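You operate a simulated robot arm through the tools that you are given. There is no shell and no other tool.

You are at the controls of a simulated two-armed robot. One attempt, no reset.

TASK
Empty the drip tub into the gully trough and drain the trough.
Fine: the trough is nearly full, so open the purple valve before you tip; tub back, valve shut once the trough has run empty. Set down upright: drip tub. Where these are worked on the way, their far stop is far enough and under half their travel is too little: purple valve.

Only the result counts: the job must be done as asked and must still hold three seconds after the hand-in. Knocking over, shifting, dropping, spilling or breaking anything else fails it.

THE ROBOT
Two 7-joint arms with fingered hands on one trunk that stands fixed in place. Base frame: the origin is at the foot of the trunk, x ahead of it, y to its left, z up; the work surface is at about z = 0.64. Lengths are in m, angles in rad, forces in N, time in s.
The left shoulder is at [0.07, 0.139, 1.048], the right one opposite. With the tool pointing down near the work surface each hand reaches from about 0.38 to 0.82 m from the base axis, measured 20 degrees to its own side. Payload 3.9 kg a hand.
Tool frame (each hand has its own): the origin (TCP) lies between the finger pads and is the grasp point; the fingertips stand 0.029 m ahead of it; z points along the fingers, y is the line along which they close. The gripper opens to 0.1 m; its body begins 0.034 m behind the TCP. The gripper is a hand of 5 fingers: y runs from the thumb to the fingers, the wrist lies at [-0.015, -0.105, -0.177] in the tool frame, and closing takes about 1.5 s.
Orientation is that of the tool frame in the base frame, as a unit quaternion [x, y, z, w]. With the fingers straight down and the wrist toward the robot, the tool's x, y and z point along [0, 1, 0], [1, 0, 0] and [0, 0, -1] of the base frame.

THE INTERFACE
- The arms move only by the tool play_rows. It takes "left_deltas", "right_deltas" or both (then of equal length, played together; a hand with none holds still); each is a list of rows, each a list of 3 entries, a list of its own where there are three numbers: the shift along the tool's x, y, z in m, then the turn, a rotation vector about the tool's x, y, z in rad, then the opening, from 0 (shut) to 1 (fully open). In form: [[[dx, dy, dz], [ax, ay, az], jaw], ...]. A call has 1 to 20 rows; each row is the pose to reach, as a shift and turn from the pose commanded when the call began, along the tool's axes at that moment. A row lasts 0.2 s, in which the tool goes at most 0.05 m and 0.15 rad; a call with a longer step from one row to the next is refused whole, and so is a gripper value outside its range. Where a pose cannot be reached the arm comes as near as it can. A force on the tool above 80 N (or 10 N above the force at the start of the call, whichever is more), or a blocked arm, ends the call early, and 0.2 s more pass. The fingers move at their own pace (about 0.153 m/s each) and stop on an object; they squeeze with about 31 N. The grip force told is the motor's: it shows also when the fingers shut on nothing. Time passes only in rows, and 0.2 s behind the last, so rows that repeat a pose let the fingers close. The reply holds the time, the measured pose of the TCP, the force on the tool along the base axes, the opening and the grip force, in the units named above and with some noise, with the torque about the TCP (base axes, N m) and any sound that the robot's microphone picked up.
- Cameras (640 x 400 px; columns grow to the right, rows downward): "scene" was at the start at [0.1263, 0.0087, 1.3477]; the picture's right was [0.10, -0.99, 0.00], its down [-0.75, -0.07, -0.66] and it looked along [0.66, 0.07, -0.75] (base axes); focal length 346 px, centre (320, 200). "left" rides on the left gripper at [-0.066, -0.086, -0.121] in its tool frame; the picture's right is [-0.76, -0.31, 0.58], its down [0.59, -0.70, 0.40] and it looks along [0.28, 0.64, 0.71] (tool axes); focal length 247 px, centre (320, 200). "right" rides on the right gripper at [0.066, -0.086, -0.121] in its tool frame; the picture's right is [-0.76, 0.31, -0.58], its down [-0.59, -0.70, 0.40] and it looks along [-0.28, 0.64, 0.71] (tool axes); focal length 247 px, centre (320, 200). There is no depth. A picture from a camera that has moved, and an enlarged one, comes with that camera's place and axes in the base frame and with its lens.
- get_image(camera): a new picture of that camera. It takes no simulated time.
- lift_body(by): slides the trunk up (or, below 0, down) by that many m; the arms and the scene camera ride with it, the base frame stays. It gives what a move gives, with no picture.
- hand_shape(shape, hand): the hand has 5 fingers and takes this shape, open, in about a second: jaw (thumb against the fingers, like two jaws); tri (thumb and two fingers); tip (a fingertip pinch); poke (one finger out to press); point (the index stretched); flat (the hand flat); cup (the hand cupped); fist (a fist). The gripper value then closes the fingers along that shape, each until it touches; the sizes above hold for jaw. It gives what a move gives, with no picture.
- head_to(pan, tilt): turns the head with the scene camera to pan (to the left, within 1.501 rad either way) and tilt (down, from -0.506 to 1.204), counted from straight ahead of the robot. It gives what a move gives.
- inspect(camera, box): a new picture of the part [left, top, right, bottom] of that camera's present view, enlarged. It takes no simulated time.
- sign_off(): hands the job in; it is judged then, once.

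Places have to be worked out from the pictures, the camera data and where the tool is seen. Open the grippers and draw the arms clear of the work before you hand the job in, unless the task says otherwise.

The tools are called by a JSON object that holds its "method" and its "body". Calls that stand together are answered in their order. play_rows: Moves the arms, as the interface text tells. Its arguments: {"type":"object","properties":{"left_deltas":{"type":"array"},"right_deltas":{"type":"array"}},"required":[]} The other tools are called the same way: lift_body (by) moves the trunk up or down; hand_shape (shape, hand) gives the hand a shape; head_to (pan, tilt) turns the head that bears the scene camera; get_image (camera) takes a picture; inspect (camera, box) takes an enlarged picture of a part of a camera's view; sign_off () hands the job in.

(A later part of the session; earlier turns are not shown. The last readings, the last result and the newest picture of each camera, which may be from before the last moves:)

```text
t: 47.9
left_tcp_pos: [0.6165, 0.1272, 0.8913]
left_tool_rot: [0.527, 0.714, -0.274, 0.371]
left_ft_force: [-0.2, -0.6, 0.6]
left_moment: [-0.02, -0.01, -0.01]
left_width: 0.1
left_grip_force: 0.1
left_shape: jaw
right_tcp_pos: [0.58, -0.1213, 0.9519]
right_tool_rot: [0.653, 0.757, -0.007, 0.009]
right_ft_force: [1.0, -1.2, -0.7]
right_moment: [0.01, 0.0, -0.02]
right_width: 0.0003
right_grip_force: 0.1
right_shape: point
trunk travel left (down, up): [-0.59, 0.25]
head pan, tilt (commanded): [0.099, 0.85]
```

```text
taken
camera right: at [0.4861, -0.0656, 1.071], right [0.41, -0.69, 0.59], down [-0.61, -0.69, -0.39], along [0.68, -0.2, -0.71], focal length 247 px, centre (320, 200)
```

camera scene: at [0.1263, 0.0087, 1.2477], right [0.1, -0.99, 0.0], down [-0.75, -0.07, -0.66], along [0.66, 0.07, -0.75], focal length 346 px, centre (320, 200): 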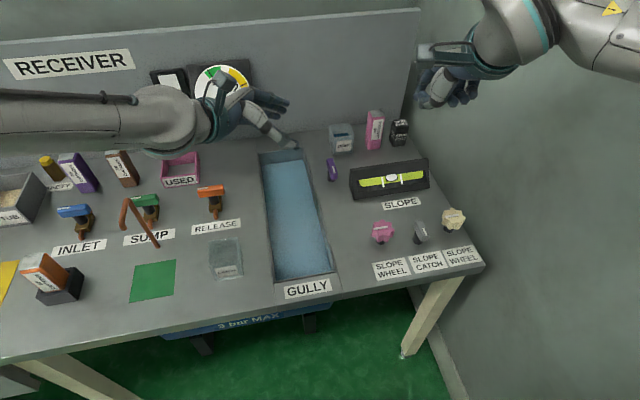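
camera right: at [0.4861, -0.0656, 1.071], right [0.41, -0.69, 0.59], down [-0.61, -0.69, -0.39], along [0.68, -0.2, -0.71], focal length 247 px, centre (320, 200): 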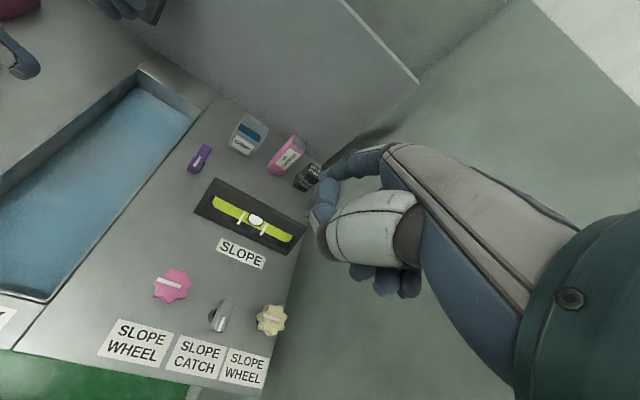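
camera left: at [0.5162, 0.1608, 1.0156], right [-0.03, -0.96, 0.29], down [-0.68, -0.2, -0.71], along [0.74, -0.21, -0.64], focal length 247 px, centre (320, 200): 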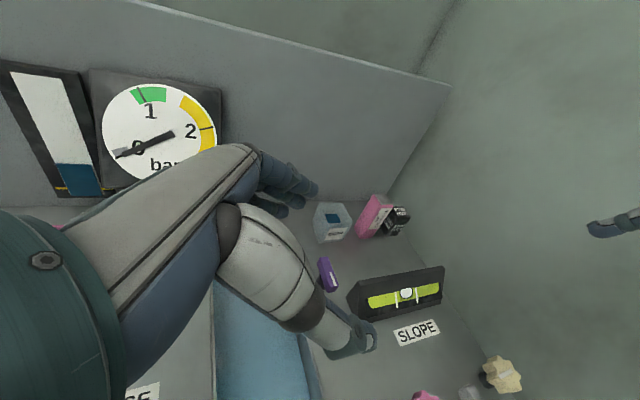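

The pick orientation can be reached. Before testing the pour roll, I need the right arm out of the space the left wrist will sweep, so I'll move the right hand forward and up, which also keeps its elbow off the wall.

{"method": "play_rows", "body": {"right_deltas": [[[-0.01, 0.02, -0.02], [0, 0, 0], 0.0], [[-0.02, 0.04, -0.04], [0, 0, 0], 0.0], [[-0.03, 0.06, -0.06], [0, 0, 0], 0.0], [[-0.04, 0.08, -0.08], [0, 0, 0], 0.0], [[-0.0444, 0.0945, -0.1], [0, 0, 0], 0.0]]}}

{"method": "get_image", "body": {"camera": "scene"}}

```text
t: 49.1
left_tcp_pos: [0.6177, 0.1263, 0.8912]
left_tool_rot: [0.527, 0.714, -0.273, 0.372]
left_ft_force: [-0.5, 0.1, -0.6]
left_moment: [-0.02, -0.03, 0.01]
left_width: 0.1002
left_grip_force: 0.0
left_shape: jaw
right_tcp_pos: [0.6437, -0.1403, 1.0114]
right_tool_rot: [0.653, 0.757, -0.007, 0.008]
right_ft_force: [0.1, -0.2, -0.3]
right_moment: [-0.02, 0.01, 0.02]
right_width: 0.0001
right_grip_force: 0.0
right_shape: point
right hand out of reach, approached as far as the arm can: row 4, 5
trunk travel left (down, up): [-0.59, 0.25]
head pan, tilt (commanded): [0.099, 0.85]
```

```text
taken
camera scene: at [0.1265, 0.0088, 1.2477], right [0.1, -0.99, 0.0], down [-0.75, -0.08, -0.66], along [0.66, 0.07, -0.75], focal length 346 px, centre (320, 200)
```

scene: 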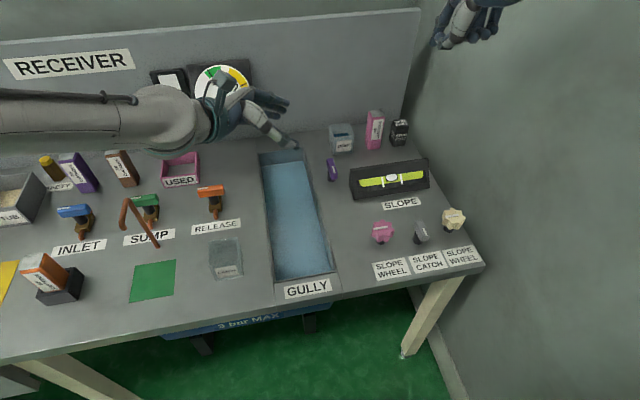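

The right hand is out of the way. Now I'll test the pour roll in free air: turning the left hand about its closing line by up to 1.95 rad, tipping top-to-right.

{"method": "play_rows", "body": {"left_deltas": [[[0, 0, 0], [0, 0.15, 0], 1.0], [[0, 0, 0], [0, 0.3, 0], 1.0], [[0, 0, 0], [0, 0.45, 0], 1.0], [[0, 0, 0], [0, 0.6, 0], 1.0], [[0, 0, 0], [0, 0.75, 0], 1.0], [[0, 0, 0], [0, 0.9, 0], 1.0], [[0, 0, 0], [0, 1.05, 0], 1.0], [[0, 0, 0], [0, 1.2, 0], 1.0], [[0, 0, 0], [0, 1.35, 0], 1.0], [[0, 0, 0], [0, 1.5, 0], 1.0], [[0, 0, 0], [0, 1.65, 0], 1.0], [[0, 0, 0], [0, 1.8, 0], 1.0], [[0, 0, 0], [0, 1.95, 0], 1.0], [[0, 0, 0], [0, 1.95, 0], 1.0]]}}

{"method": "get_image", "body": {"camera": "scene"}}

{"method": "get_image", "body": {"camera": "right"}}

```text
t: 52.1
left_tcp_pos: [0.6197, 0.1509, 0.8946]
left_tool_rot: [0.516, 0.727, 0.255, -0.376]
left_ft_force: [0.2, 0.1, 0.1]
left_moment: [0.0, -0.02, 0.01]
left_width: 0.1001
left_grip_force: 0.0
left_shape: jaw
right_tcp_pos: [0.643, -0.1411, 1.0118]
right_tool_rot: [0.653, 0.757, -0.008, 0.008]
right_ft_force: [-1.0, 0.1, 0.1]
right_moment: [-0.03, 0.01, -0.01]
right_width: 0.0003
right_grip_force: 0.0
right_shape: point
trunk travel left (down, up): [-0.59, 0.25]
head pan, tilt (commanded): [0.099, 0.85]
```

```text
taken
camera scene: at [0.1258, 0.009, 1.2478], right [0.1, -0.99, 0.0], down [-0.75, -0.08, -0.66], along [0.66, 0.07, -0.75], focal length 346 px, centre (320, 200)
```

scene: 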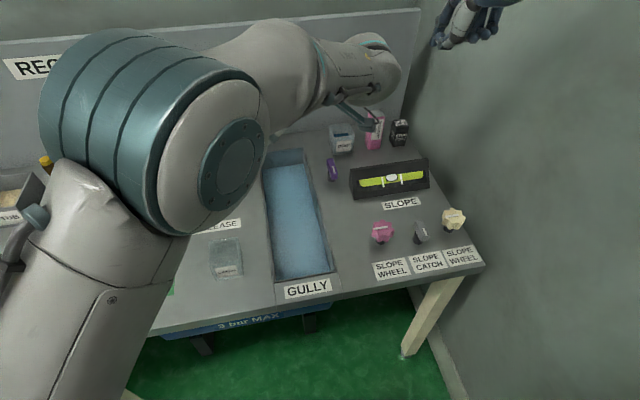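

```text
taken
camera right: at [0.5488, -0.0848, 1.1318], right [0.41, -0.69, 0.59], down [-0.61, -0.69, -0.39], along [0.68, -0.2, -0.71], focal length 247 px, centre (320, 200)
```

right: 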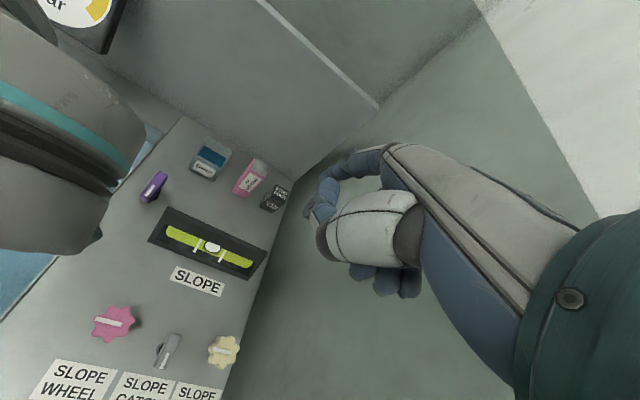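

The arm reached about a 110° roll with no reach complaint, but TCP reads 24 mm off in y. I'll hold still to see whether that's just lag.

{"method": "play_rows", "body": {"left_deltas": [[[0, 0, 0], [0, 0, 0], 1.0], [[0, 0, 0], [0, 0, 0], 1.0], [[0, 0, 0], [0, 0, 0], 1.0]]}}

{"method": "get_image", "body": {"camera": "scene"}}

{"method": "get_image", "body": {"camera": "left"}}

```text
t: 52.9
left_tcp_pos: [0.6208, 0.1513, 0.8931]
left_tool_rot: [0.515, 0.727, 0.254, -0.378]
left_ft_force: [0.2, 0.9, 0.1]
left_moment: [0.0, 0.01, 0.0]
left_width: 0.1001
left_grip_force: 0.0
left_shape: jaw
right_tcp_pos: [0.6434, -0.1421, 1.0113]
right_tool_rot: [0.653, 0.757, -0.007, 0.009]
right_ft_force: [-0.3, -0.4, -0.2]
right_moment: [0.03, -0.01, -0.01]
right_width: 0.0
right_grip_force: 0.0
right_shape: point
trunk travel left (down, up): [-0.59, 0.25]
head pan, tilt (commanded): [0.099, 0.85]
```

```text
taken
camera scene: at [0.1263, 0.0087, 1.2477], right [0.1, -0.99, 0.0], down [-0.75, -0.07, -0.66], along [0.66, 0.07, -0.75], focal length 346 px, centre (320, 200)
```

scene: 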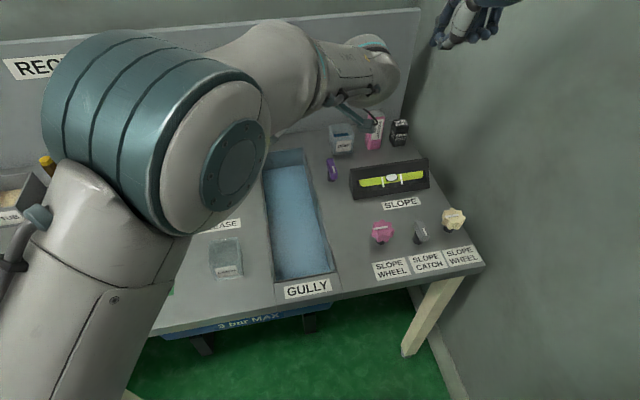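

```text
taken
camera left: at [0.5854, -0.0057, 0.9133], right [-0.31, -0.09, -0.94], down [-0.88, 0.39, 0.26], along [0.35, 0.92, -0.2], focal length 247 px, centre (320, 200)
```

left: 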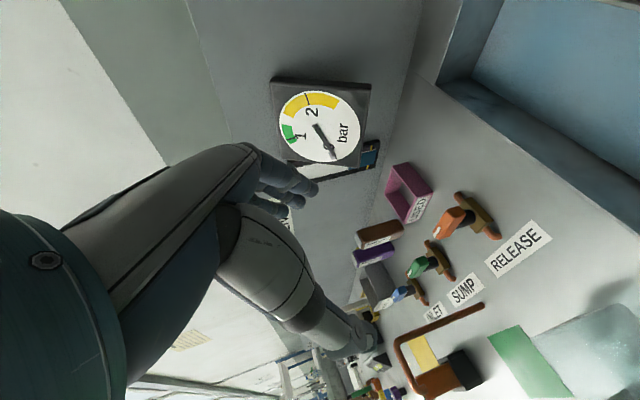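

The offset is steady, so it's a soft limit near the end of the roll (about 108° of tip), which is still enough to empty a straight-walled tub. I'll return to the pick orientation (fingers right, 30° down) while raising a little.

{"method": "play_rows", "body": {"left_deltas": [[[0, 0, 0], [0, -0.14, 0], 1.0], [[0, 0, 0], [0, -0.28, 0], 1.0], [[0, 0, 0], [0, -0.42, 0], 1.0], [[0, 0, 0], [0, -0.56, 0], 1.0], [[0, 0, 0], [0, -0.7, 0], 1.0], [[0, 0, 0], [0, -0.84, 0], 1.0], [[0, 0, 0], [0, -0.98, 0], 1.0], [[0, 0, 0], [0, -1.12, 0], 1.0], [[0, 0, 0], [0, -1.26, 0], 1.0], [[0, 0, 0], [0, -1.4, 0], 1.0], [[0, 0, 0], [0, -1.54, 0], 1.0], [[0, 0, 0], [0, -1.68, 0], 1.0], [[0, 0, 0], [0, -1.82, 0], 1.0], [[0, 0, 0], [0, -1.93, 0], 1.0], [[0, 0, 0], [0, -2.04, 0], 1.0], [[0, 0, 0], [0, -2.04, 0], 1.0]]}}

{"method": "lift_body", "body": {"by": -0.1}}

{"method": "get_image", "body": {"camera": "scene"}}

{"method": "get_image", "body": {"camera": "left"}}

{"method": "get_image", "body": {"camera": "right"}}

```text
t: 53.8
left_tcp_pos: [0.6055, 0.1441, 0.8083]
left_tool_rot: [0.573, 0.767, 0.1, -0.271]
left_ft_force: [0.0, 0.5, -0.2]
left_moment: [0.01, 0.04, 0.0]
left_width: 0.1
left_grip_force: 0.0
left_shape: jaw
right_tcp_pos: [0.6448, -0.1411, 1.012]
right_tool_rot: [0.653, 0.757, -0.007, 0.009]
right_ft_force: [-0.1, -0.2, 0.8]
right_moment: [0.02, 0.02, 0.0]
right_width: 0.0001
right_grip_force: 0.0
right_shape: point
trunk travel left (down, up): [-0.59, 0.25]
head pan, tilt (commanded): [0.099, 0.85]
stopped in row 4 (left hand): the arm was blocked; the commanded pose is now the measured one
```

```text
t: 55.1
left_tcp_pos: [0.6047, 0.1432, 0.7113]
left_tool_rot: [0.572, 0.768, 0.1, -0.27]
left_ft_force: [1.2, 0.7, -0.9]
left_moment: [0.0, 0.02, 0.0]
left_width: 0.0997
left_grip_force: 0.1
left_shape: jaw
right_tcp_pos: [0.6435, -0.1423, 0.9122]
right_tool_rot: [0.653, 0.757, -0.008, 0.009]
right_ft_force: [0.0, -0.1, 0.7]
right_moment: [-0.01, 0.01, 0.02]
right_width: 0.0
right_grip_force: 0.1
right_shape: point
trunk travel left (down, up): [-0.49, 0.35]
head pan, tilt (commanded): [0.099, 0.85]
```

```text
taken
camera scene: at [0.126, 0.0088, 1.1478], right [0.1, -0.99, 0.0], down [-0.75, -0.08, -0.66], along [0.66, 0.07, -0.75], focal length 346 px, centre (320, 200)
```

scene: 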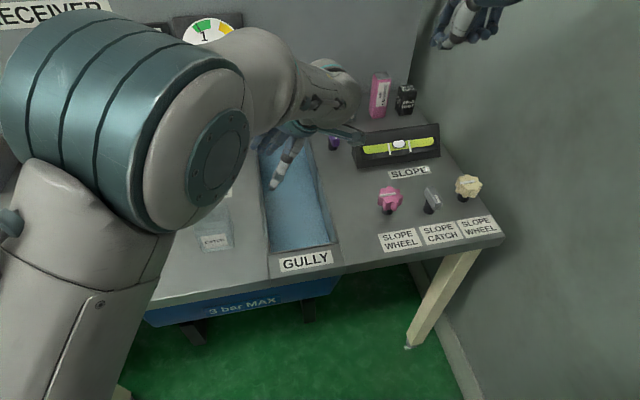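

```text
taken
camera left: at [0.5733, 0.0056, 0.7907], right [-0.31, -0.46, -0.83], down [-0.89, 0.44, 0.09], along [0.33, 0.77, -0.54], focal length 247 px, centre (320, 200)
```

left: 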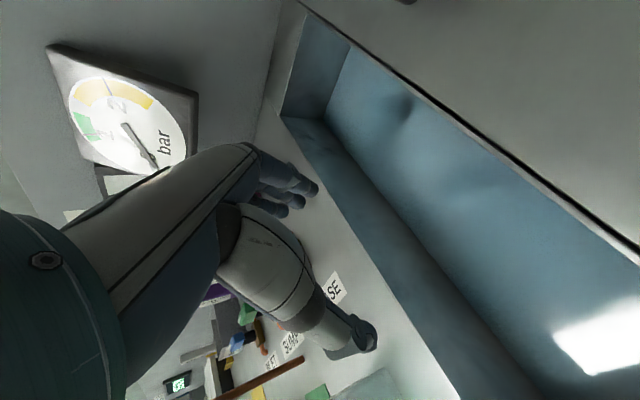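

```text
taken
camera right: at [0.549, -0.085, 1.0317], right [0.41, -0.69, 0.59], down [-0.61, -0.69, -0.39], along [0.68, -0.2, -0.71], focal length 247 px, centre (320, 200)
```

right: 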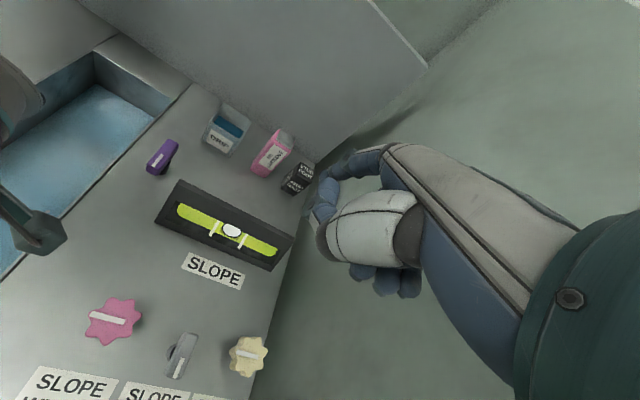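

The return roll was blocked partway and the trunk then lowered, so the hand is now low at z=0.711, though nothing is being touched (about 1 N). I'll raise the left hand straight up first and then check.

{"method": "play_rows", "body": {"left_deltas": [[[0.0159, -0.0047, -0.025], [0, 0, 0], 1.0], [[0.0318, -0.0093, -0.05], [0, 0, 0], 1.0], [[0.0477, -0.014, -0.075], [0, 0, 0], 1.0], [[0.0636, -0.0186, -0.1], [0, 0, 0], 1.0], [[0.0847, -0.0248, -0.1334], [0, 0, 0], 1.0], [[0.0847, -0.0248, -0.1334], [0, 0, 0], 1.0]]}}

{"method": "get_image", "body": {"camera": "scene"}}

```text
t: 56.5
left_tcp_pos: [0.6061, 0.1636, 0.874]
left_tool_rot: [0.567, 0.779, 0.075, -0.257]
left_ft_force: [0.6, 0.2, -0.2]
left_moment: [-0.03, -0.01, 0.02]
left_width: 0.1002
left_grip_force: 0.1
left_shape: jaw
right_tcp_pos: [0.6435, -0.141, 0.9122]
right_tool_rot: [0.653, 0.757, -0.008, 0.009]
right_ft_force: [-0.3, 0.1, 0.1]
right_moment: [0.0, 0.01, -0.02]
right_width: 0.0
right_grip_force: 0.1
right_shape: point
trunk travel left (down, up): [-0.49, 0.35]
head pan, tilt (commanded): [0.099, 0.85]
```

```text
taken
camera scene: at [0.1265, 0.0088, 1.1477], right [0.1, -0.99, 0.0], down [-0.75, -0.08, -0.66], along [0.66, 0.07, -0.75], focal length 346 px, centre (320, 200)
```

scene: 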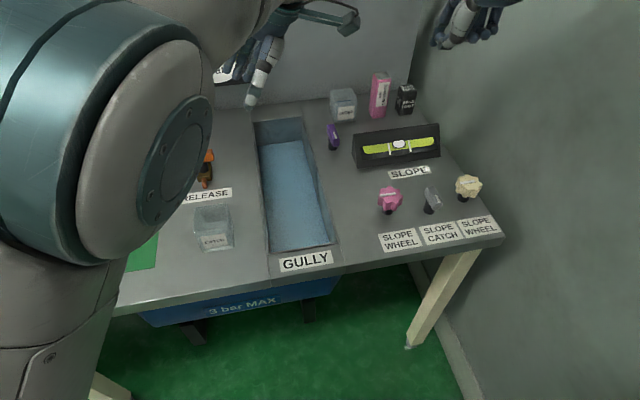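

The left elbow is very close to the head camera, which explains the blocking. I'll roll back toward the pick orientation slowly while moving the hand forward, to draw the elbow away.

{"method": "play_rows", "body": {"left_deltas": [[[-0.003, 0.009, -0.004], [0, -0.08, 0], 1.0], [[-0.006, 0.018, -0.008], [0, -0.16, 0], 1.0], [[-0.01, 0.027, -0.012], [0, -0.24, 0], 1.0], [[-0.013, 0.036, -0.016], [0, -0.32, 0], 1.0], [[-0.017, 0.045, -0.02], [0, -0.4, 0], 1.0], [[-0.02, 0.053, -0.023], [0, -0.5, 0], 1.0]]}}

{"method": "get_image", "body": {"camera": "scene"}}

```text
t: 57.9
left_tcp_pos: [0.6652, 0.1314, 0.8696]
left_tool_rot: [0.581, 0.81, -0.044, -0.075]
left_ft_force: [-1.2, 0.8, -0.1]
left_moment: [-0.01, 0.01, 0.01]
left_width: 0.1
left_grip_force: 0.1
left_shape: jaw
right_tcp_pos: [0.6433, -0.1408, 0.9122]
right_tool_rot: [0.653, 0.757, -0.007, 0.008]
right_ft_force: [-0.3, 0.5, 0.3]
right_moment: [0.03, -0.01, -0.03]
right_width: 0.0001
right_grip_force: 0.0
right_shape: point
trunk travel left (down, up): [-0.49, 0.35]
head pan, tilt (commanded): [0.099, 0.85]
```

```text
taken
camera scene: at [0.1263, 0.0092, 1.1477], right [0.1, -0.99, 0.0], down [-0.75, -0.08, -0.66], along [0.66, 0.07, -0.75], focal length 346 px, centre (320, 200)
```

scene: 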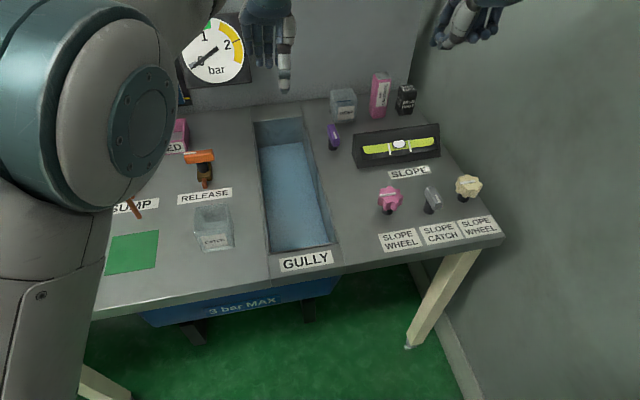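

The arm is now fingers-down and unblocked. I'll test a tub approach 45° down from the left, slightly skewed (yaw 22°), hovering at z=0.80 over the tub, to see if the reach works with the lowered trunk.

{"method": "play_rows", "body": {"left_deltas": [[[-0.02, 0.017, 0.0], [-0.0216, -0.107, 0.001], 0.9], [[-0.04, 0.035, 0.0], [-0.043, -0.215, 0.002], 0.9], [[-0.06, 0.052, 0.0], [-0.065, -0.322, 0.003], 0.9], [[-0.08, 0.069, 0.005], [-0.0864, -0.43, 0.0036], 0.9], [[-0.1, 0.086, 0.01], [-0.108, -0.537, 0.0045], 0.9], [[-0.12, 0.104, 0.02], [-0.13, -0.645, 0.0054], 0.9], [[-0.14, 0.121, 0.03], [-0.151, -0.752, 0.0063], 0.9], [[-0.1588, 0.1382, 0.0377], [-0.1728, -0.8598, 0.0072], 0.9], [[-0.1588, 0.1382, 0.0377], [-0.1728, -0.8598, 0.0072], 0.9]]}}

{"method": "get_image", "body": {"camera": "scene"}}

{"method": "get_image", "body": {"camera": "left"}}

{"method": "get_image", "body": {"camera": "right"}}

```text
t: 59.9
left_tcp_pos: [0.8345, 0.0262, 0.8001]
left_tool_rot: [0.517, 0.765, -0.213, 0.319]
left_ft_force: [-0.1, -0.2, 0.7]
left_moment: [0.01, 0.0, -0.01]
left_width: 0.09
left_grip_force: 0.0
left_shape: jaw
left hand out of reach, approached as far as the arm can: row 8, 9
right_tcp_pos: [0.6422, -0.141, 0.9126]
right_tool_rot: [0.654, 0.756, -0.007, 0.008]
right_ft_force: [-1.3, 0.3, -0.6]
right_moment: [0.01, 0.01, -0.02]
right_width: 0.0
right_grip_force: 0.1
right_shape: point
trunk travel left (down, up): [-0.49, 0.35]
head pan, tilt (commanded): [0.099, 0.85]
```

```text
taken
camera scene: at [0.1259, 0.0087, 1.1478], right [0.1, -0.99, 0.0], down [-0.75, -0.07, -0.66], along [0.66, 0.07, -0.75], focal length 346 px, centre (320, 200)
```

scene: 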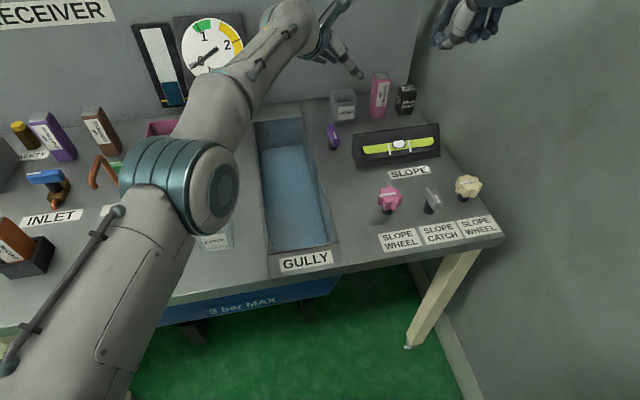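

```text
taken
camera left: at [0.7385, 0.0305, 0.9328], right [0.07, -0.99, 0.13], down [-0.7, -0.14, -0.7], along [0.71, -0.04, -0.7], focal length 247 px, centre (320, 200)
```

left: 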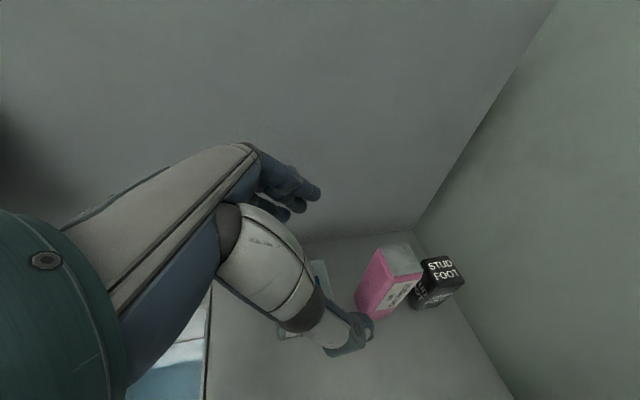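

```text
taken
camera right: at [0.5489, -0.0851, 1.0318], right [0.41, -0.69, 0.59], down [-0.61, -0.69, -0.39], along [0.68, -0.2, -0.71], focal length 247 px, centre (320, 200)
```

right: 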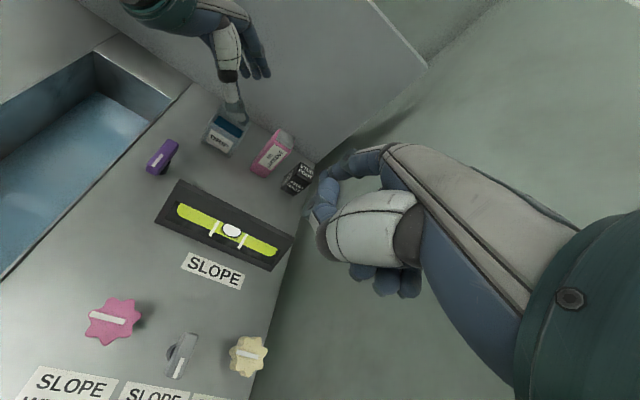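

The left hand got to within 2.5 mm of the target, so this pose works, and lowering gains a little more reach. I'll open fully and go down to z≈0.76, just above the rim, for an alignment check.

{"method": "play_rows", "body": {"left_deltas": [[[0.01, 0.002, 0.009], [0, 0, 0], 1.0], [[0.02, 0.003, 0.018], [0, 0, 0], 1.0], [[0.03, 0.0043, 0.0265], [0, 0, 0], 1.0], [[0.03, 0.0043, 0.0265], [0, 0, 0], 1.0]]}}

{"method": "inspect", "body": {"camera": "left", "box": [200, 140, 440, 380]}}

{"method": "inspect", "body": {"camera": "right", "box": [130, 0, 330, 180]}}

{"method": "inspect", "body": {"camera": "scene", "box": [250, 0, 430, 150]}}

```text
t: 60.9
left_tcp_pos: [0.8363, 0.0302, 0.7594]
left_tool_rot: [0.517, 0.765, -0.213, 0.319]
left_ft_force: [0.3, -0.1, -0.1]
left_moment: [0.01, 0.02, 0.03]
left_width: 0.0997
left_grip_force: 0.1
left_shape: jaw
right_tcp_pos: [0.6424, -0.1414, 0.913]
right_tool_rot: [0.654, 0.757, -0.007, 0.008]
right_ft_force: [-0.5, 0.2, 0.6]
right_moment: [-0.01, 0.01, 0.0]
right_width: 0.0
right_grip_force: 0.0
right_shape: point
trunk travel left (down, up): [-0.49, 0.35]
head pan, tilt (commanded): [0.099, 0.85]
```

```text
1.67 times, centred on (320, 260) of left
camera zoom: at [0.7404, 0.0345, 0.8918], right [0.07, -0.99, 0.13], down [-0.7, -0.14, -0.7], along [0.71, -0.04, -0.7], focal length 412 px, centre (320, 100)
```

zoom: 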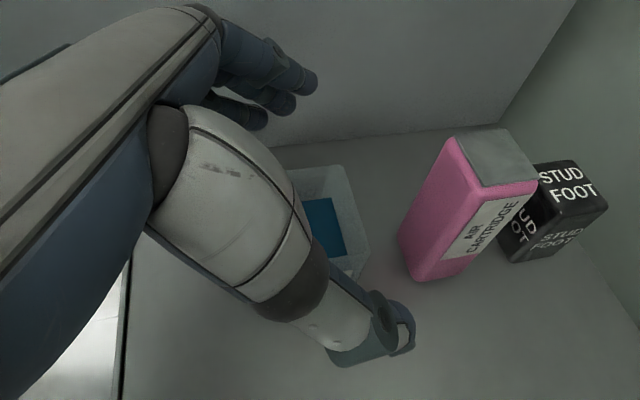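

```text
2.22 times, centred on (230, 90) of right
camera zoom: at [0.5491, -0.0851, 1.0316], right [0.41, -0.69, 0.59], down [-0.61, -0.69, -0.39], along [0.68, -0.2, -0.71], focal length 549 px, centre (520, 444)
```

zoom: 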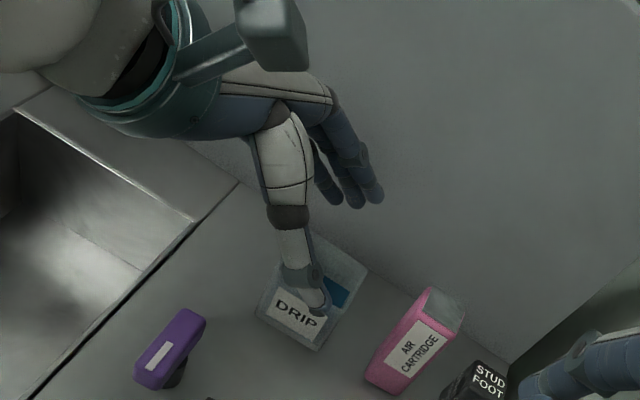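

```text
2.67 times, centred on (340, 75) of scene
camera zoom: at [0.1261, 0.0087, 1.1477], right [0.1, -0.99, 0.0], down [-0.75, -0.07, -0.66], along [0.66, 0.07, -0.75], focal length 924 px, centre (267, 533)
```

zoom: 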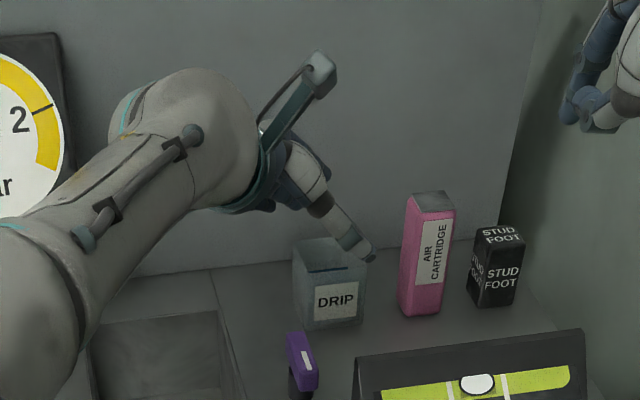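

Thumb and fingertips triangulate to either side of the tub: the thumb is about 0.03 m clear of the front wall and the fingers about 0.01 m clear of the back. The trough already looks empty. I'll lower to grasp height, z≈0.694.

{"method": "play_rows", "body": {"left_deltas": [[[0.012, 0.0007, 0.012], [0, 0, 0], 1.0], [[0.024, 0.001, 0.024], [0, 0, 0], 1.0], [[0.036, 0.0014, 0.0362], [0, 0, 0], 1.0], [[0.0463, 0.0014, 0.0469], [0, 0, 0], 1.0], [[0.0463, 0.0014, 0.0469], [0, 0, 0], 1.0]]}}

{"method": "inspect", "body": {"camera": "left", "box": [200, 140, 440, 380]}}

{"method": "inspect", "body": {"camera": "right", "box": [130, 0, 330, 180]}}

{"method": "inspect", "body": {"camera": "scene", "box": [250, 0, 430, 150]}}

```text
t: 62.1
left_tcp_pos: [0.8376, 0.0319, 0.6926]
left_tool_rot: [0.517, 0.765, -0.213, 0.319]
left_ft_force: [-0.5, -0.2, 0.2]
left_moment: [0.02, -0.01, -0.02]
left_width: 0.1
left_grip_force: 0.1
left_shape: jaw
right_tcp_pos: [0.6433, -0.1419, 0.9127]
right_tool_rot: [0.654, 0.757, -0.007, 0.009]
right_ft_force: [-0.1, -0.3, 0.1]
right_moment: [0.04, 0.01, 0.0]
right_width: 0.0
right_grip_force: 0.0
right_shape: point
trunk travel left (down, up): [-0.49, 0.35]
head pan, tilt (commanded): [0.099, 0.85]
```

```text
1.67 times, centred on (320, 260) of left
camera zoom: at [0.7425, 0.0361, 0.8257], right [0.07, -0.99, 0.13], down [-0.7, -0.14, -0.7], along [0.71, -0.04, -0.7], focal length 412 px, centre (320, 100)
```

zoom: 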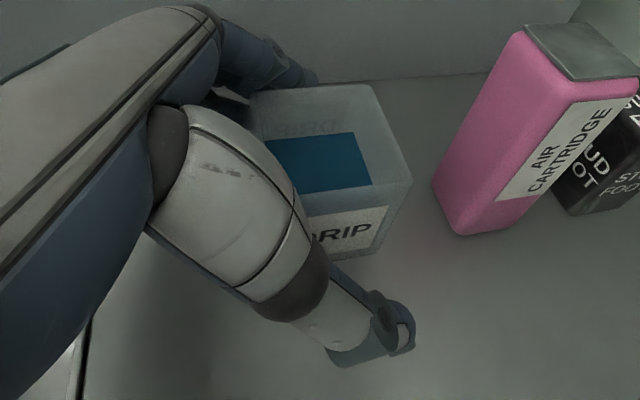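

```text
2.22 times, centred on (230, 90) of right
camera zoom: at [0.5492, -0.0851, 1.0316], right [0.41, -0.69, 0.59], down [-0.61, -0.69, -0.39], along [0.68, -0.2, -0.71], focal length 549 px, centre (520, 444)
```

zoom: 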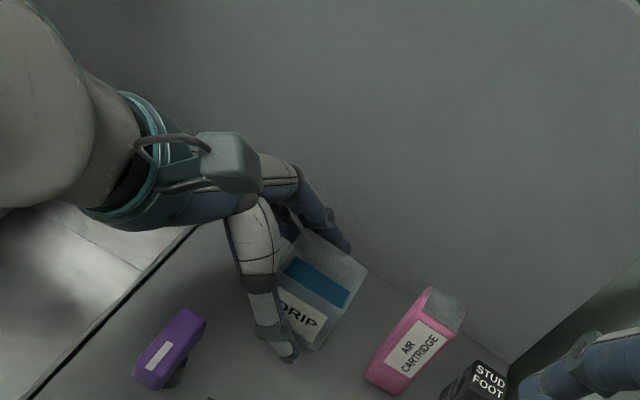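

```text
2.67 times, centred on (340, 75) of scene
camera zoom: at [0.1262, 0.0087, 1.1477], right [0.1, -0.99, 0.0], down [-0.75, -0.07, -0.66], along [0.66, 0.07, -0.75], focal length 924 px, centre (267, 533)
```

zoom: 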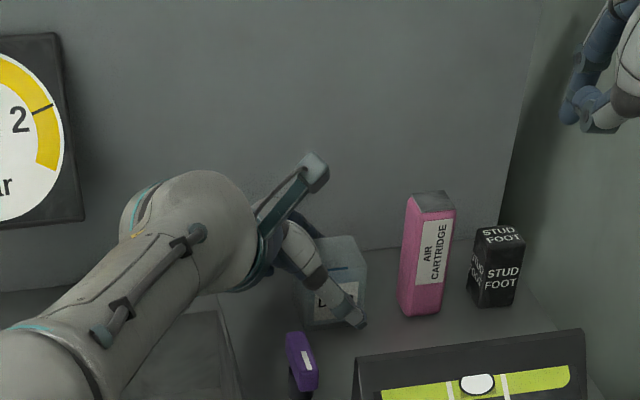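

The tub sits between thumb (front) and fingers (back), clear of the pink cartridge. I'll close gradually so the tub settles gently into the grip.

{"method": "play_rows", "body": {"left_deltas": [[[0, 0, 0], [0, 0, 0], 0.92], [[0, 0, 0], [0, 0, 0], 0.85], [[0, 0, 0], [0, 0, 0], 0.78], [[0, 0, 0], [0, 0, 0], 0.72], [[0, 0, 0], [0, 0, 0], 0.67], [[0, 0, 0], [0, 0, 0], 0.62], [[0, 0, 0], [0, 0, 0], 0.57], [[0, 0, 0], [0, 0, 0], 0.52], [[0, 0, 0], [0, 0, 0], 0.46], [[0, 0, 0], [0, 0, 0], 0.4], [[0, 0, 0], [0, 0, 0], 0.3], [[0, 0, 0], [0, 0, 0], 0.2], [[0, 0, 0], [0, 0, 0], 0.1], [[0, 0, 0], [0, 0, 0], 0.0], [[0, 0, 0], [0, 0, 0], 0.0]]}}

{"method": "inspect", "body": {"camera": "left", "box": [200, 140, 440, 380]}}

{"method": "inspect", "body": {"camera": "right", "box": [130, 0, 330, 180]}}

```text
t: 65.3
left_tcp_pos: [0.8394, 0.0314, 0.6928]
left_tool_rot: [0.517, 0.765, -0.213, 0.319]
left_ft_force: [0.0, -0.1, 0.3]
left_moment: [-0.04, -0.03, 0.02]
left_width: 0.0514
left_grip_force: 31.0
left_shape: jaw
right_tcp_pos: [0.6435, -0.1412, 0.9118]
right_tool_rot: [0.654, 0.757, -0.007, 0.008]
right_ft_force: [0.3, 0.5, 0.4]
right_moment: [0.03, -0.02, 0.01]
right_width: 0.0002
right_grip_force: 0.1
right_shape: point
trunk travel left (down, up): [-0.49, 0.35]
head pan, tilt (commanded): [0.099, 0.85]
```

```text
1.67 times, centred on (320, 260) of left
camera zoom: at [0.7426, 0.036, 0.8254], right [0.07, -0.99, 0.13], down [-0.7, -0.14, -0.7], along [0.71, -0.04, -0.7], focal length 412 px, centre (320, 100)
```

zoom: 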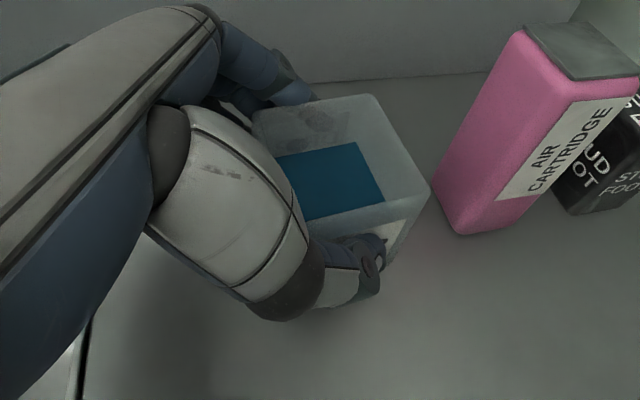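

```text
2.22 times, centred on (230, 90) of right
camera zoom: at [0.5493, -0.0851, 1.0314], right [0.41, -0.69, 0.59], down [-0.61, -0.69, -0.39], along [0.68, -0.2, -0.71], focal length 549 px, centre (520, 444)
```

zoom: 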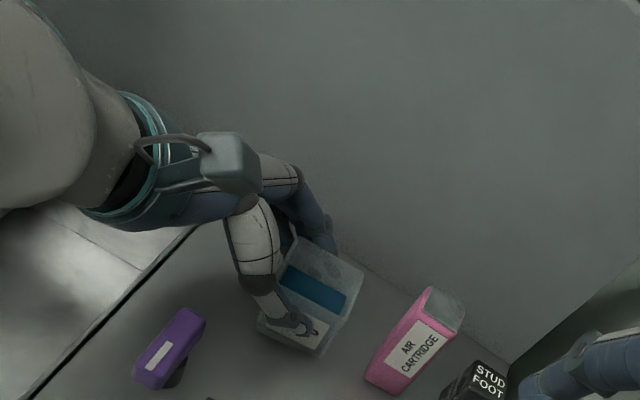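

The grip is firm (31 N, width 0.051) with the tub upright. I'll lift straight up about 0.03 m and check that it comes along level.

{"method": "play_rows", "body": {"left_deltas": [[[-0.005, 0, -0.005], [0, 0, 0], 0.0], [[-0.01, 0, -0.01], [0, 0, 0], 0.0], [[-0.015, 0, -0.015], [0, 0, 0], 0.0], [[-0.0212, 0, -0.0212], [0, 0, 0], 0.0], [[-0.0212, 0, -0.0212], [0, 0, 0], 0.0]]}}

{"method": "inspect", "body": {"camera": "left", "box": [200, 140, 440, 380]}}

{"method": "inspect", "body": {"camera": "right", "box": [130, 0, 330, 180]}}

{"method": "inspect", "body": {"camera": "scene", "box": [250, 0, 430, 150]}}

```text
t: 66.5
left_tcp_pos: [0.8366, 0.0307, 0.7229]
left_tool_rot: [0.517, 0.765, -0.213, 0.318]
left_ft_force: [0.5, -0.1, -0.5]
left_moment: [0.0, -0.01, -0.03]
left_width: 0.0514
left_grip_force: 31.1
left_shape: jaw
right_tcp_pos: [0.6444, -0.1421, 0.9114]
right_tool_rot: [0.654, 0.757, -0.008, 0.008]
right_ft_force: [0.5, -0.2, -0.4]
right_moment: [0.01, 0.01, -0.01]
right_width: 0.0
right_grip_force: 0.0
right_shape: point
trunk travel left (down, up): [-0.49, 0.35]
head pan, tilt (commanded): [0.099, 0.85]
```

```text
1.67 times, centred on (320, 260) of left
camera zoom: at [0.7422, 0.0346, 0.8554], right [0.07, -0.99, 0.13], down [-0.7, -0.14, -0.7], along [0.71, -0.04, -0.7], focal length 412 px, centre (320, 100)
```

zoom: 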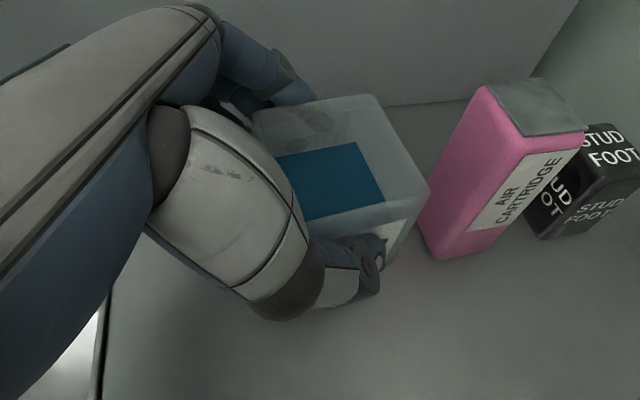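

```text
2.22 times, centred on (230, 90) of right
camera zoom: at [0.5495, -0.0851, 1.0314], right [0.41, -0.69, 0.59], down [-0.61, -0.69, -0.39], along [0.68, -0.2, -0.71], focal length 549 px, centre (520, 444)
```

zoom: 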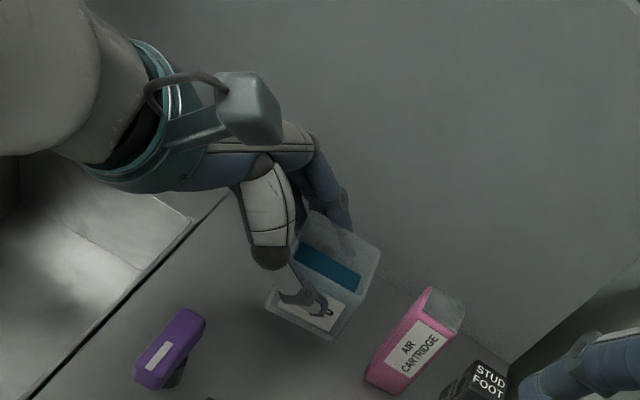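

```text
2.67 times, centred on (340, 75) of scene
camera zoom: at [0.1265, 0.0087, 1.1477], right [0.1, -0.99, 0.0], down [-0.75, -0.07, -0.66], along [0.66, 0.07, -0.75], focal length 924 px, centre (267, 533)
```

zoom: 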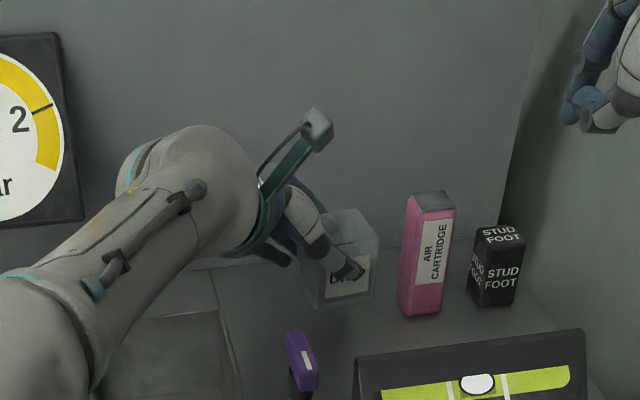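

The tub is lifted and level. Before pouring I'll shift the right hand a little further right and up, for more clearance for the left wrist, and check that it doesn't lean on the wall.

{"method": "play_rows", "body": {"right_deltas": [[[-0.014, 0.004, -0.009], [0, 0, 0], 0.0], [[-0.028, 0.008, -0.018], [0, 0, 0], 0.0], [[-0.041, 0.011, -0.028], [0, 0, 0], 0.0], [[-0.041, 0.011, -0.028], [0, 0, 0], 0.0]]}}

{"method": "get_image", "body": {"camera": "scene"}}

```text
t: 67.5
left_tcp_pos: [0.8379, 0.0308, 0.7218]
left_tool_rot: [0.517, 0.765, -0.213, 0.319]
left_ft_force: [1.5, -1.1, -0.5]
left_moment: [0.04, 0.0, -0.02]
left_width: 0.0515
left_grip_force: 31.1
left_shape: jaw
right_tcp_pos: [0.6435, -0.1409, 0.9124]
right_tool_rot: [0.653, 0.757, -0.008, 0.008]
right_ft_force: [0.4, -0.3, 0.3]
right_moment: [0.0, -0.04, 0.0]
right_width: 0.0001
right_grip_force: 0.0
right_shape: point
right hand out of reach, approached as far as the arm can: row 1, 2, 3, 4
trunk travel left (down, up): [-0.49, 0.35]
head pan, tilt (commanded): [0.099, 0.85]
```

```text
taken
camera scene: at [0.1264, 0.0087, 1.1477], right [0.1, -0.99, 0.0], down [-0.75, -0.07, -0.66], along [0.66, 0.07, -0.75], focal length 346 px, centre (320, 200)
```

scene: 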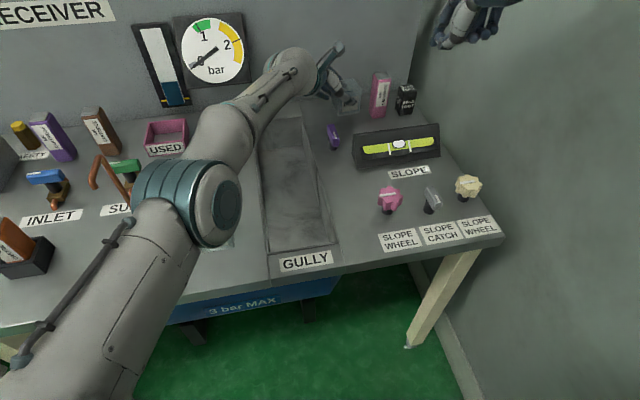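

The right arm is at a limit in that direction and nothing moved. I'll try shifting it down and to the right a little instead, watching for any trunk lean.

{"method": "play_rows", "body": {"right_deltas": [[[-0.01, 0.005, 0.015], [0, 0, 0], 0.0], [[-0.02, 0.01, 0.03], [0, 0, 0], 0.0], [[-0.03, 0.015, 0.045], [0, 0, 0], 0.0], [[-0.04, 0.02, 0.06], [0, 0, 0], 0.0], [[-0.04, 0.02, 0.06], [0, 0, 0], 0.0]]}}

{"method": "get_image", "body": {"camera": "scene"}}

{"method": "get_image", "body": {"camera": "right"}}

```text
t: 68.7
left_tcp_pos: [0.838, 0.0311, 0.7231]
left_tool_rot: [0.517, 0.765, -0.214, 0.32]
left_ft_force: [0.3, 0.4, -0.3]
left_moment: [0.02, -0.02, 0.0]
left_width: 0.0515
left_grip_force: 30.9
left_shape: jaw
right_tcp_pos: [0.6694, -0.1806, 0.8535]
right_tool_rot: [0.654, 0.756, -0.008, 0.009]
right_ft_force: [0.8, 0.3, -0.3]
right_moment: [-0.02, -0.02, 0.01]
right_width: 0.0
right_grip_force: 0.0
right_shape: point
trunk travel left (down, up): [-0.49, 0.35]
head pan, tilt (commanded): [0.099, 0.85]
```

```text
taken
camera scene: at [0.1262, 0.0088, 1.1477], right [0.1, -0.99, 0.0], down [-0.75, -0.08, -0.66], along [0.66, 0.07, -0.75], focal length 346 px, centre (320, 200)
```

scene: 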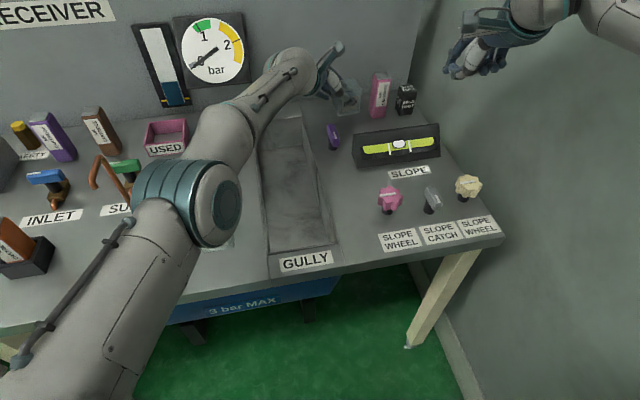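

```text
taken
camera right: at [0.5735, -0.1241, 0.9728], right [0.41, -0.69, 0.59], down [-0.61, -0.69, -0.39], along [0.68, -0.2, -0.71], focal length 247 px, centre (320, 200)
```

right: 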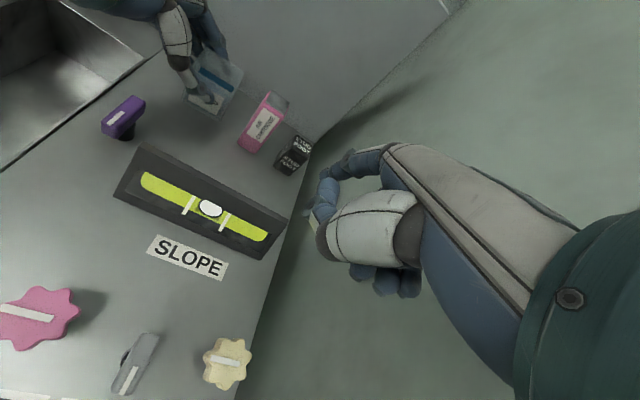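

The right hand is now well to the side with no lean. I'll raise the tub to z≈0.80 and carry it level over the far half of the empty trough.

{"method": "play_rows", "body": {"left_deltas": [[[-0.0142, 0.0, -0.0141], [0, 0, 0], 0.0], [[-0.0283, 0.0, -0.0282], [0, 0, 0], 0.0], [[-0.0425, 0.0, -0.0423], [0, 0, 0], 0.0], [[-0.0567, 0.0003, -0.0564], [0, 0, 0], 0.0], [[-0.0423, -0.0091, -0.0709], [0, 0, 0], 0.0], [[-0.0278, -0.0186, -0.0854], [0, 0, 0], 0.0], [[-0.0134, -0.028, -0.0999], [0, 0, 0], 0.0], [[0.001, -0.0375, -0.1145], [0, 0, 0], 0.0], [[0.0154, -0.047, -0.129], [0, 0, 0], 0.0], [[0.0298, -0.0564, -0.1435], [0, 0, 0], 0.0], [[0.0443, -0.0659, -0.158], [0, 0, 0], 0.0], [[0.0587, -0.0753, -0.1726], [0, 0, 0], 0.0], [[0.0731, -0.0848, -0.1871], [0, 0, 0], 0.0], [[0.0731, -0.0848, -0.1871], [0, 0, 0], 0.0]]}}

{"method": "get_image", "body": {"camera": "scene"}}

{"method": "get_image", "body": {"camera": "left"}}

{"method": "get_image", "body": {"camera": "right"}}

```text
t: 71.7
left_tcp_pos: [0.6911, 0.1697, 0.8023]
left_tool_rot: [0.517, 0.766, -0.212, 0.318]
left_ft_force: [0.0, 0.0, -0.9]
left_moment: [-0.01, 0.0, -0.03]
left_width: 0.0513
left_grip_force: 31.0
left_shape: jaw
right_tcp_pos: [0.6671, -0.1803, 0.8528]
right_tool_rot: [0.653, 0.758, -0.007, 0.009]
right_ft_force: [-0.1, 0.6, -0.4]
right_moment: [0.0, 0.0, 0.0]
right_width: 0.0
right_grip_force: 0.0
right_shape: point
trunk travel left (down, up): [-0.49, 0.35]
head pan, tilt (commanded): [0.099, 0.85]
```

```text
taken
camera scene: at [0.1266, 0.0085, 1.1477], right [0.1, -0.99, 0.0], down [-0.75, -0.07, -0.66], along [0.66, 0.07, -0.75], focal length 346 px, centre (320, 200)
```

scene: 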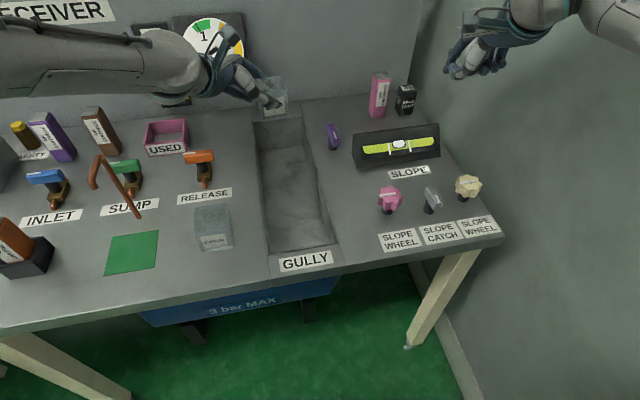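

```text
taken
camera left: at [0.595, 0.174, 0.9355], right [0.07, -0.99, 0.13], down [-0.7, -0.14, -0.7], along [0.71, -0.04, -0.7], focal length 247 px, centre (320, 200)
```

left: 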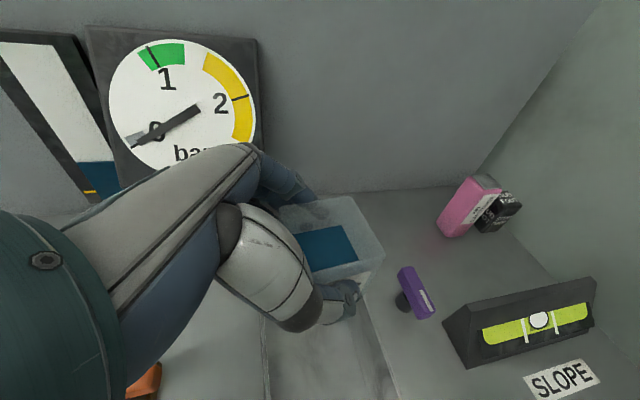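

```text
taken
camera right: at [0.5738, -0.1243, 0.9726], right [0.41, -0.69, 0.59], down [-0.61, -0.69, -0.39], along [0.68, -0.2, -0.71], focal length 247 px, centre (320, 200)
```

right: 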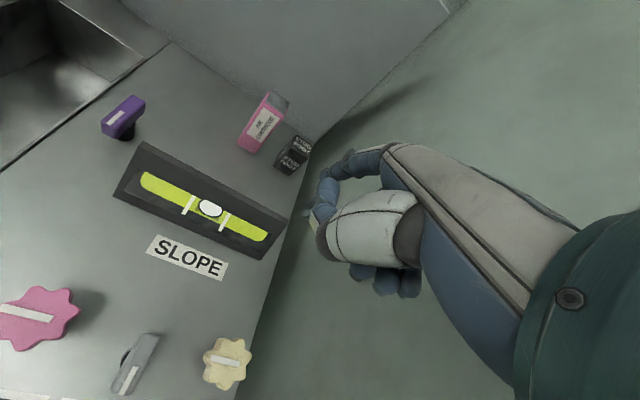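

The tub is level over the trough, with TCP at bench coordinates (0.71, −0.04). I'll shift slightly further out, so the elbow stays clear of the head, and start tipping slowly to the right about the closing line, by 0.5 rad.

{"method": "play_rows", "body": {"left_deltas": [[[-0.0061, 0.0116, 0.0062], [0, 0, 0], 0.0], [[-0.0122, 0.0232, 0.0124], [0, 0, 0], 0.0], [[-0.0122, 0.0232, 0.0124], [0, 0.08, 0], 0.0], [[-0.0122, 0.0232, 0.0124], [0, 0.16, 0], 0.0], [[-0.0122, 0.0232, 0.0124], [0, 0.24, 0], 0.0], [[-0.0122, 0.0232, 0.0124], [0, 0.32, 0], 0.0], [[-0.0122, 0.0232, 0.0124], [0, 0.4, 0], 0.0], [[-0.0122, 0.0232, 0.0124], [0, 0.48, 0], 0.0], [[-0.0122, 0.0232, 0.0124], [0, 0.5, 0], 0.0]]}}

{"method": "get_image", "body": {"camera": "scene"}}

{"method": "get_image", "body": {"camera": "left"}}

```text
t: 73.7
left_tcp_pos: [0.7191, 0.1631, 0.8035]
left_tool_rot: [0.553, 0.82, -0.078, 0.12]
left_ft_force: [-0.3, -0.3, -0.2]
left_moment: [-0.01, -0.02, 0.0]
left_width: 0.0513
left_grip_force: 31.0
left_shape: jaw
right_tcp_pos: [0.668, -0.1809, 0.8538]
right_tool_rot: [0.654, 0.757, -0.007, 0.009]
right_ft_force: [-0.1, 0.7, -0.1]
right_moment: [-0.03, 0.01, -0.02]
right_width: 0.0
right_grip_force: 0.0
right_shape: point
trunk travel left (down, up): [-0.49, 0.35]
head pan, tilt (commanded): [0.099, 0.85]
```

```text
taken
camera scene: at [0.1264, 0.0088, 1.1477], right [0.1, -0.99, 0.0], down [-0.75, -0.08, -0.66], along [0.66, 0.07, -0.75], focal length 346 px, centre (320, 200)
```

scene: 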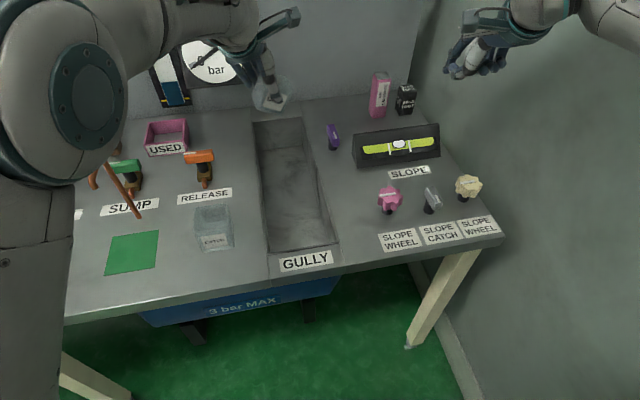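

```text
taken
camera left: at [0.6486, 0.1031, 0.9389], right [0.05, -0.94, -0.34], down [-0.82, 0.16, -0.55], along [0.57, 0.31, -0.76], focal length 247 px, centre (320, 200)
```

left: 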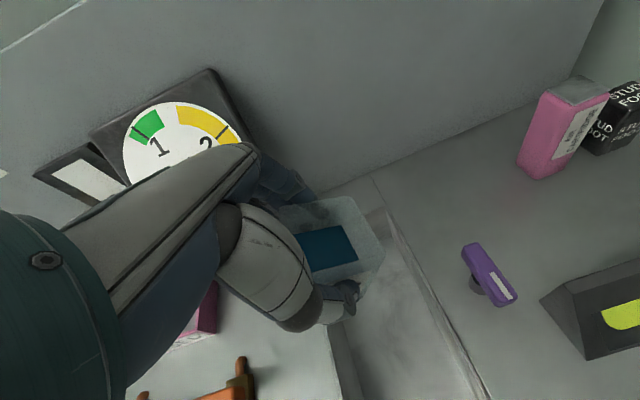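

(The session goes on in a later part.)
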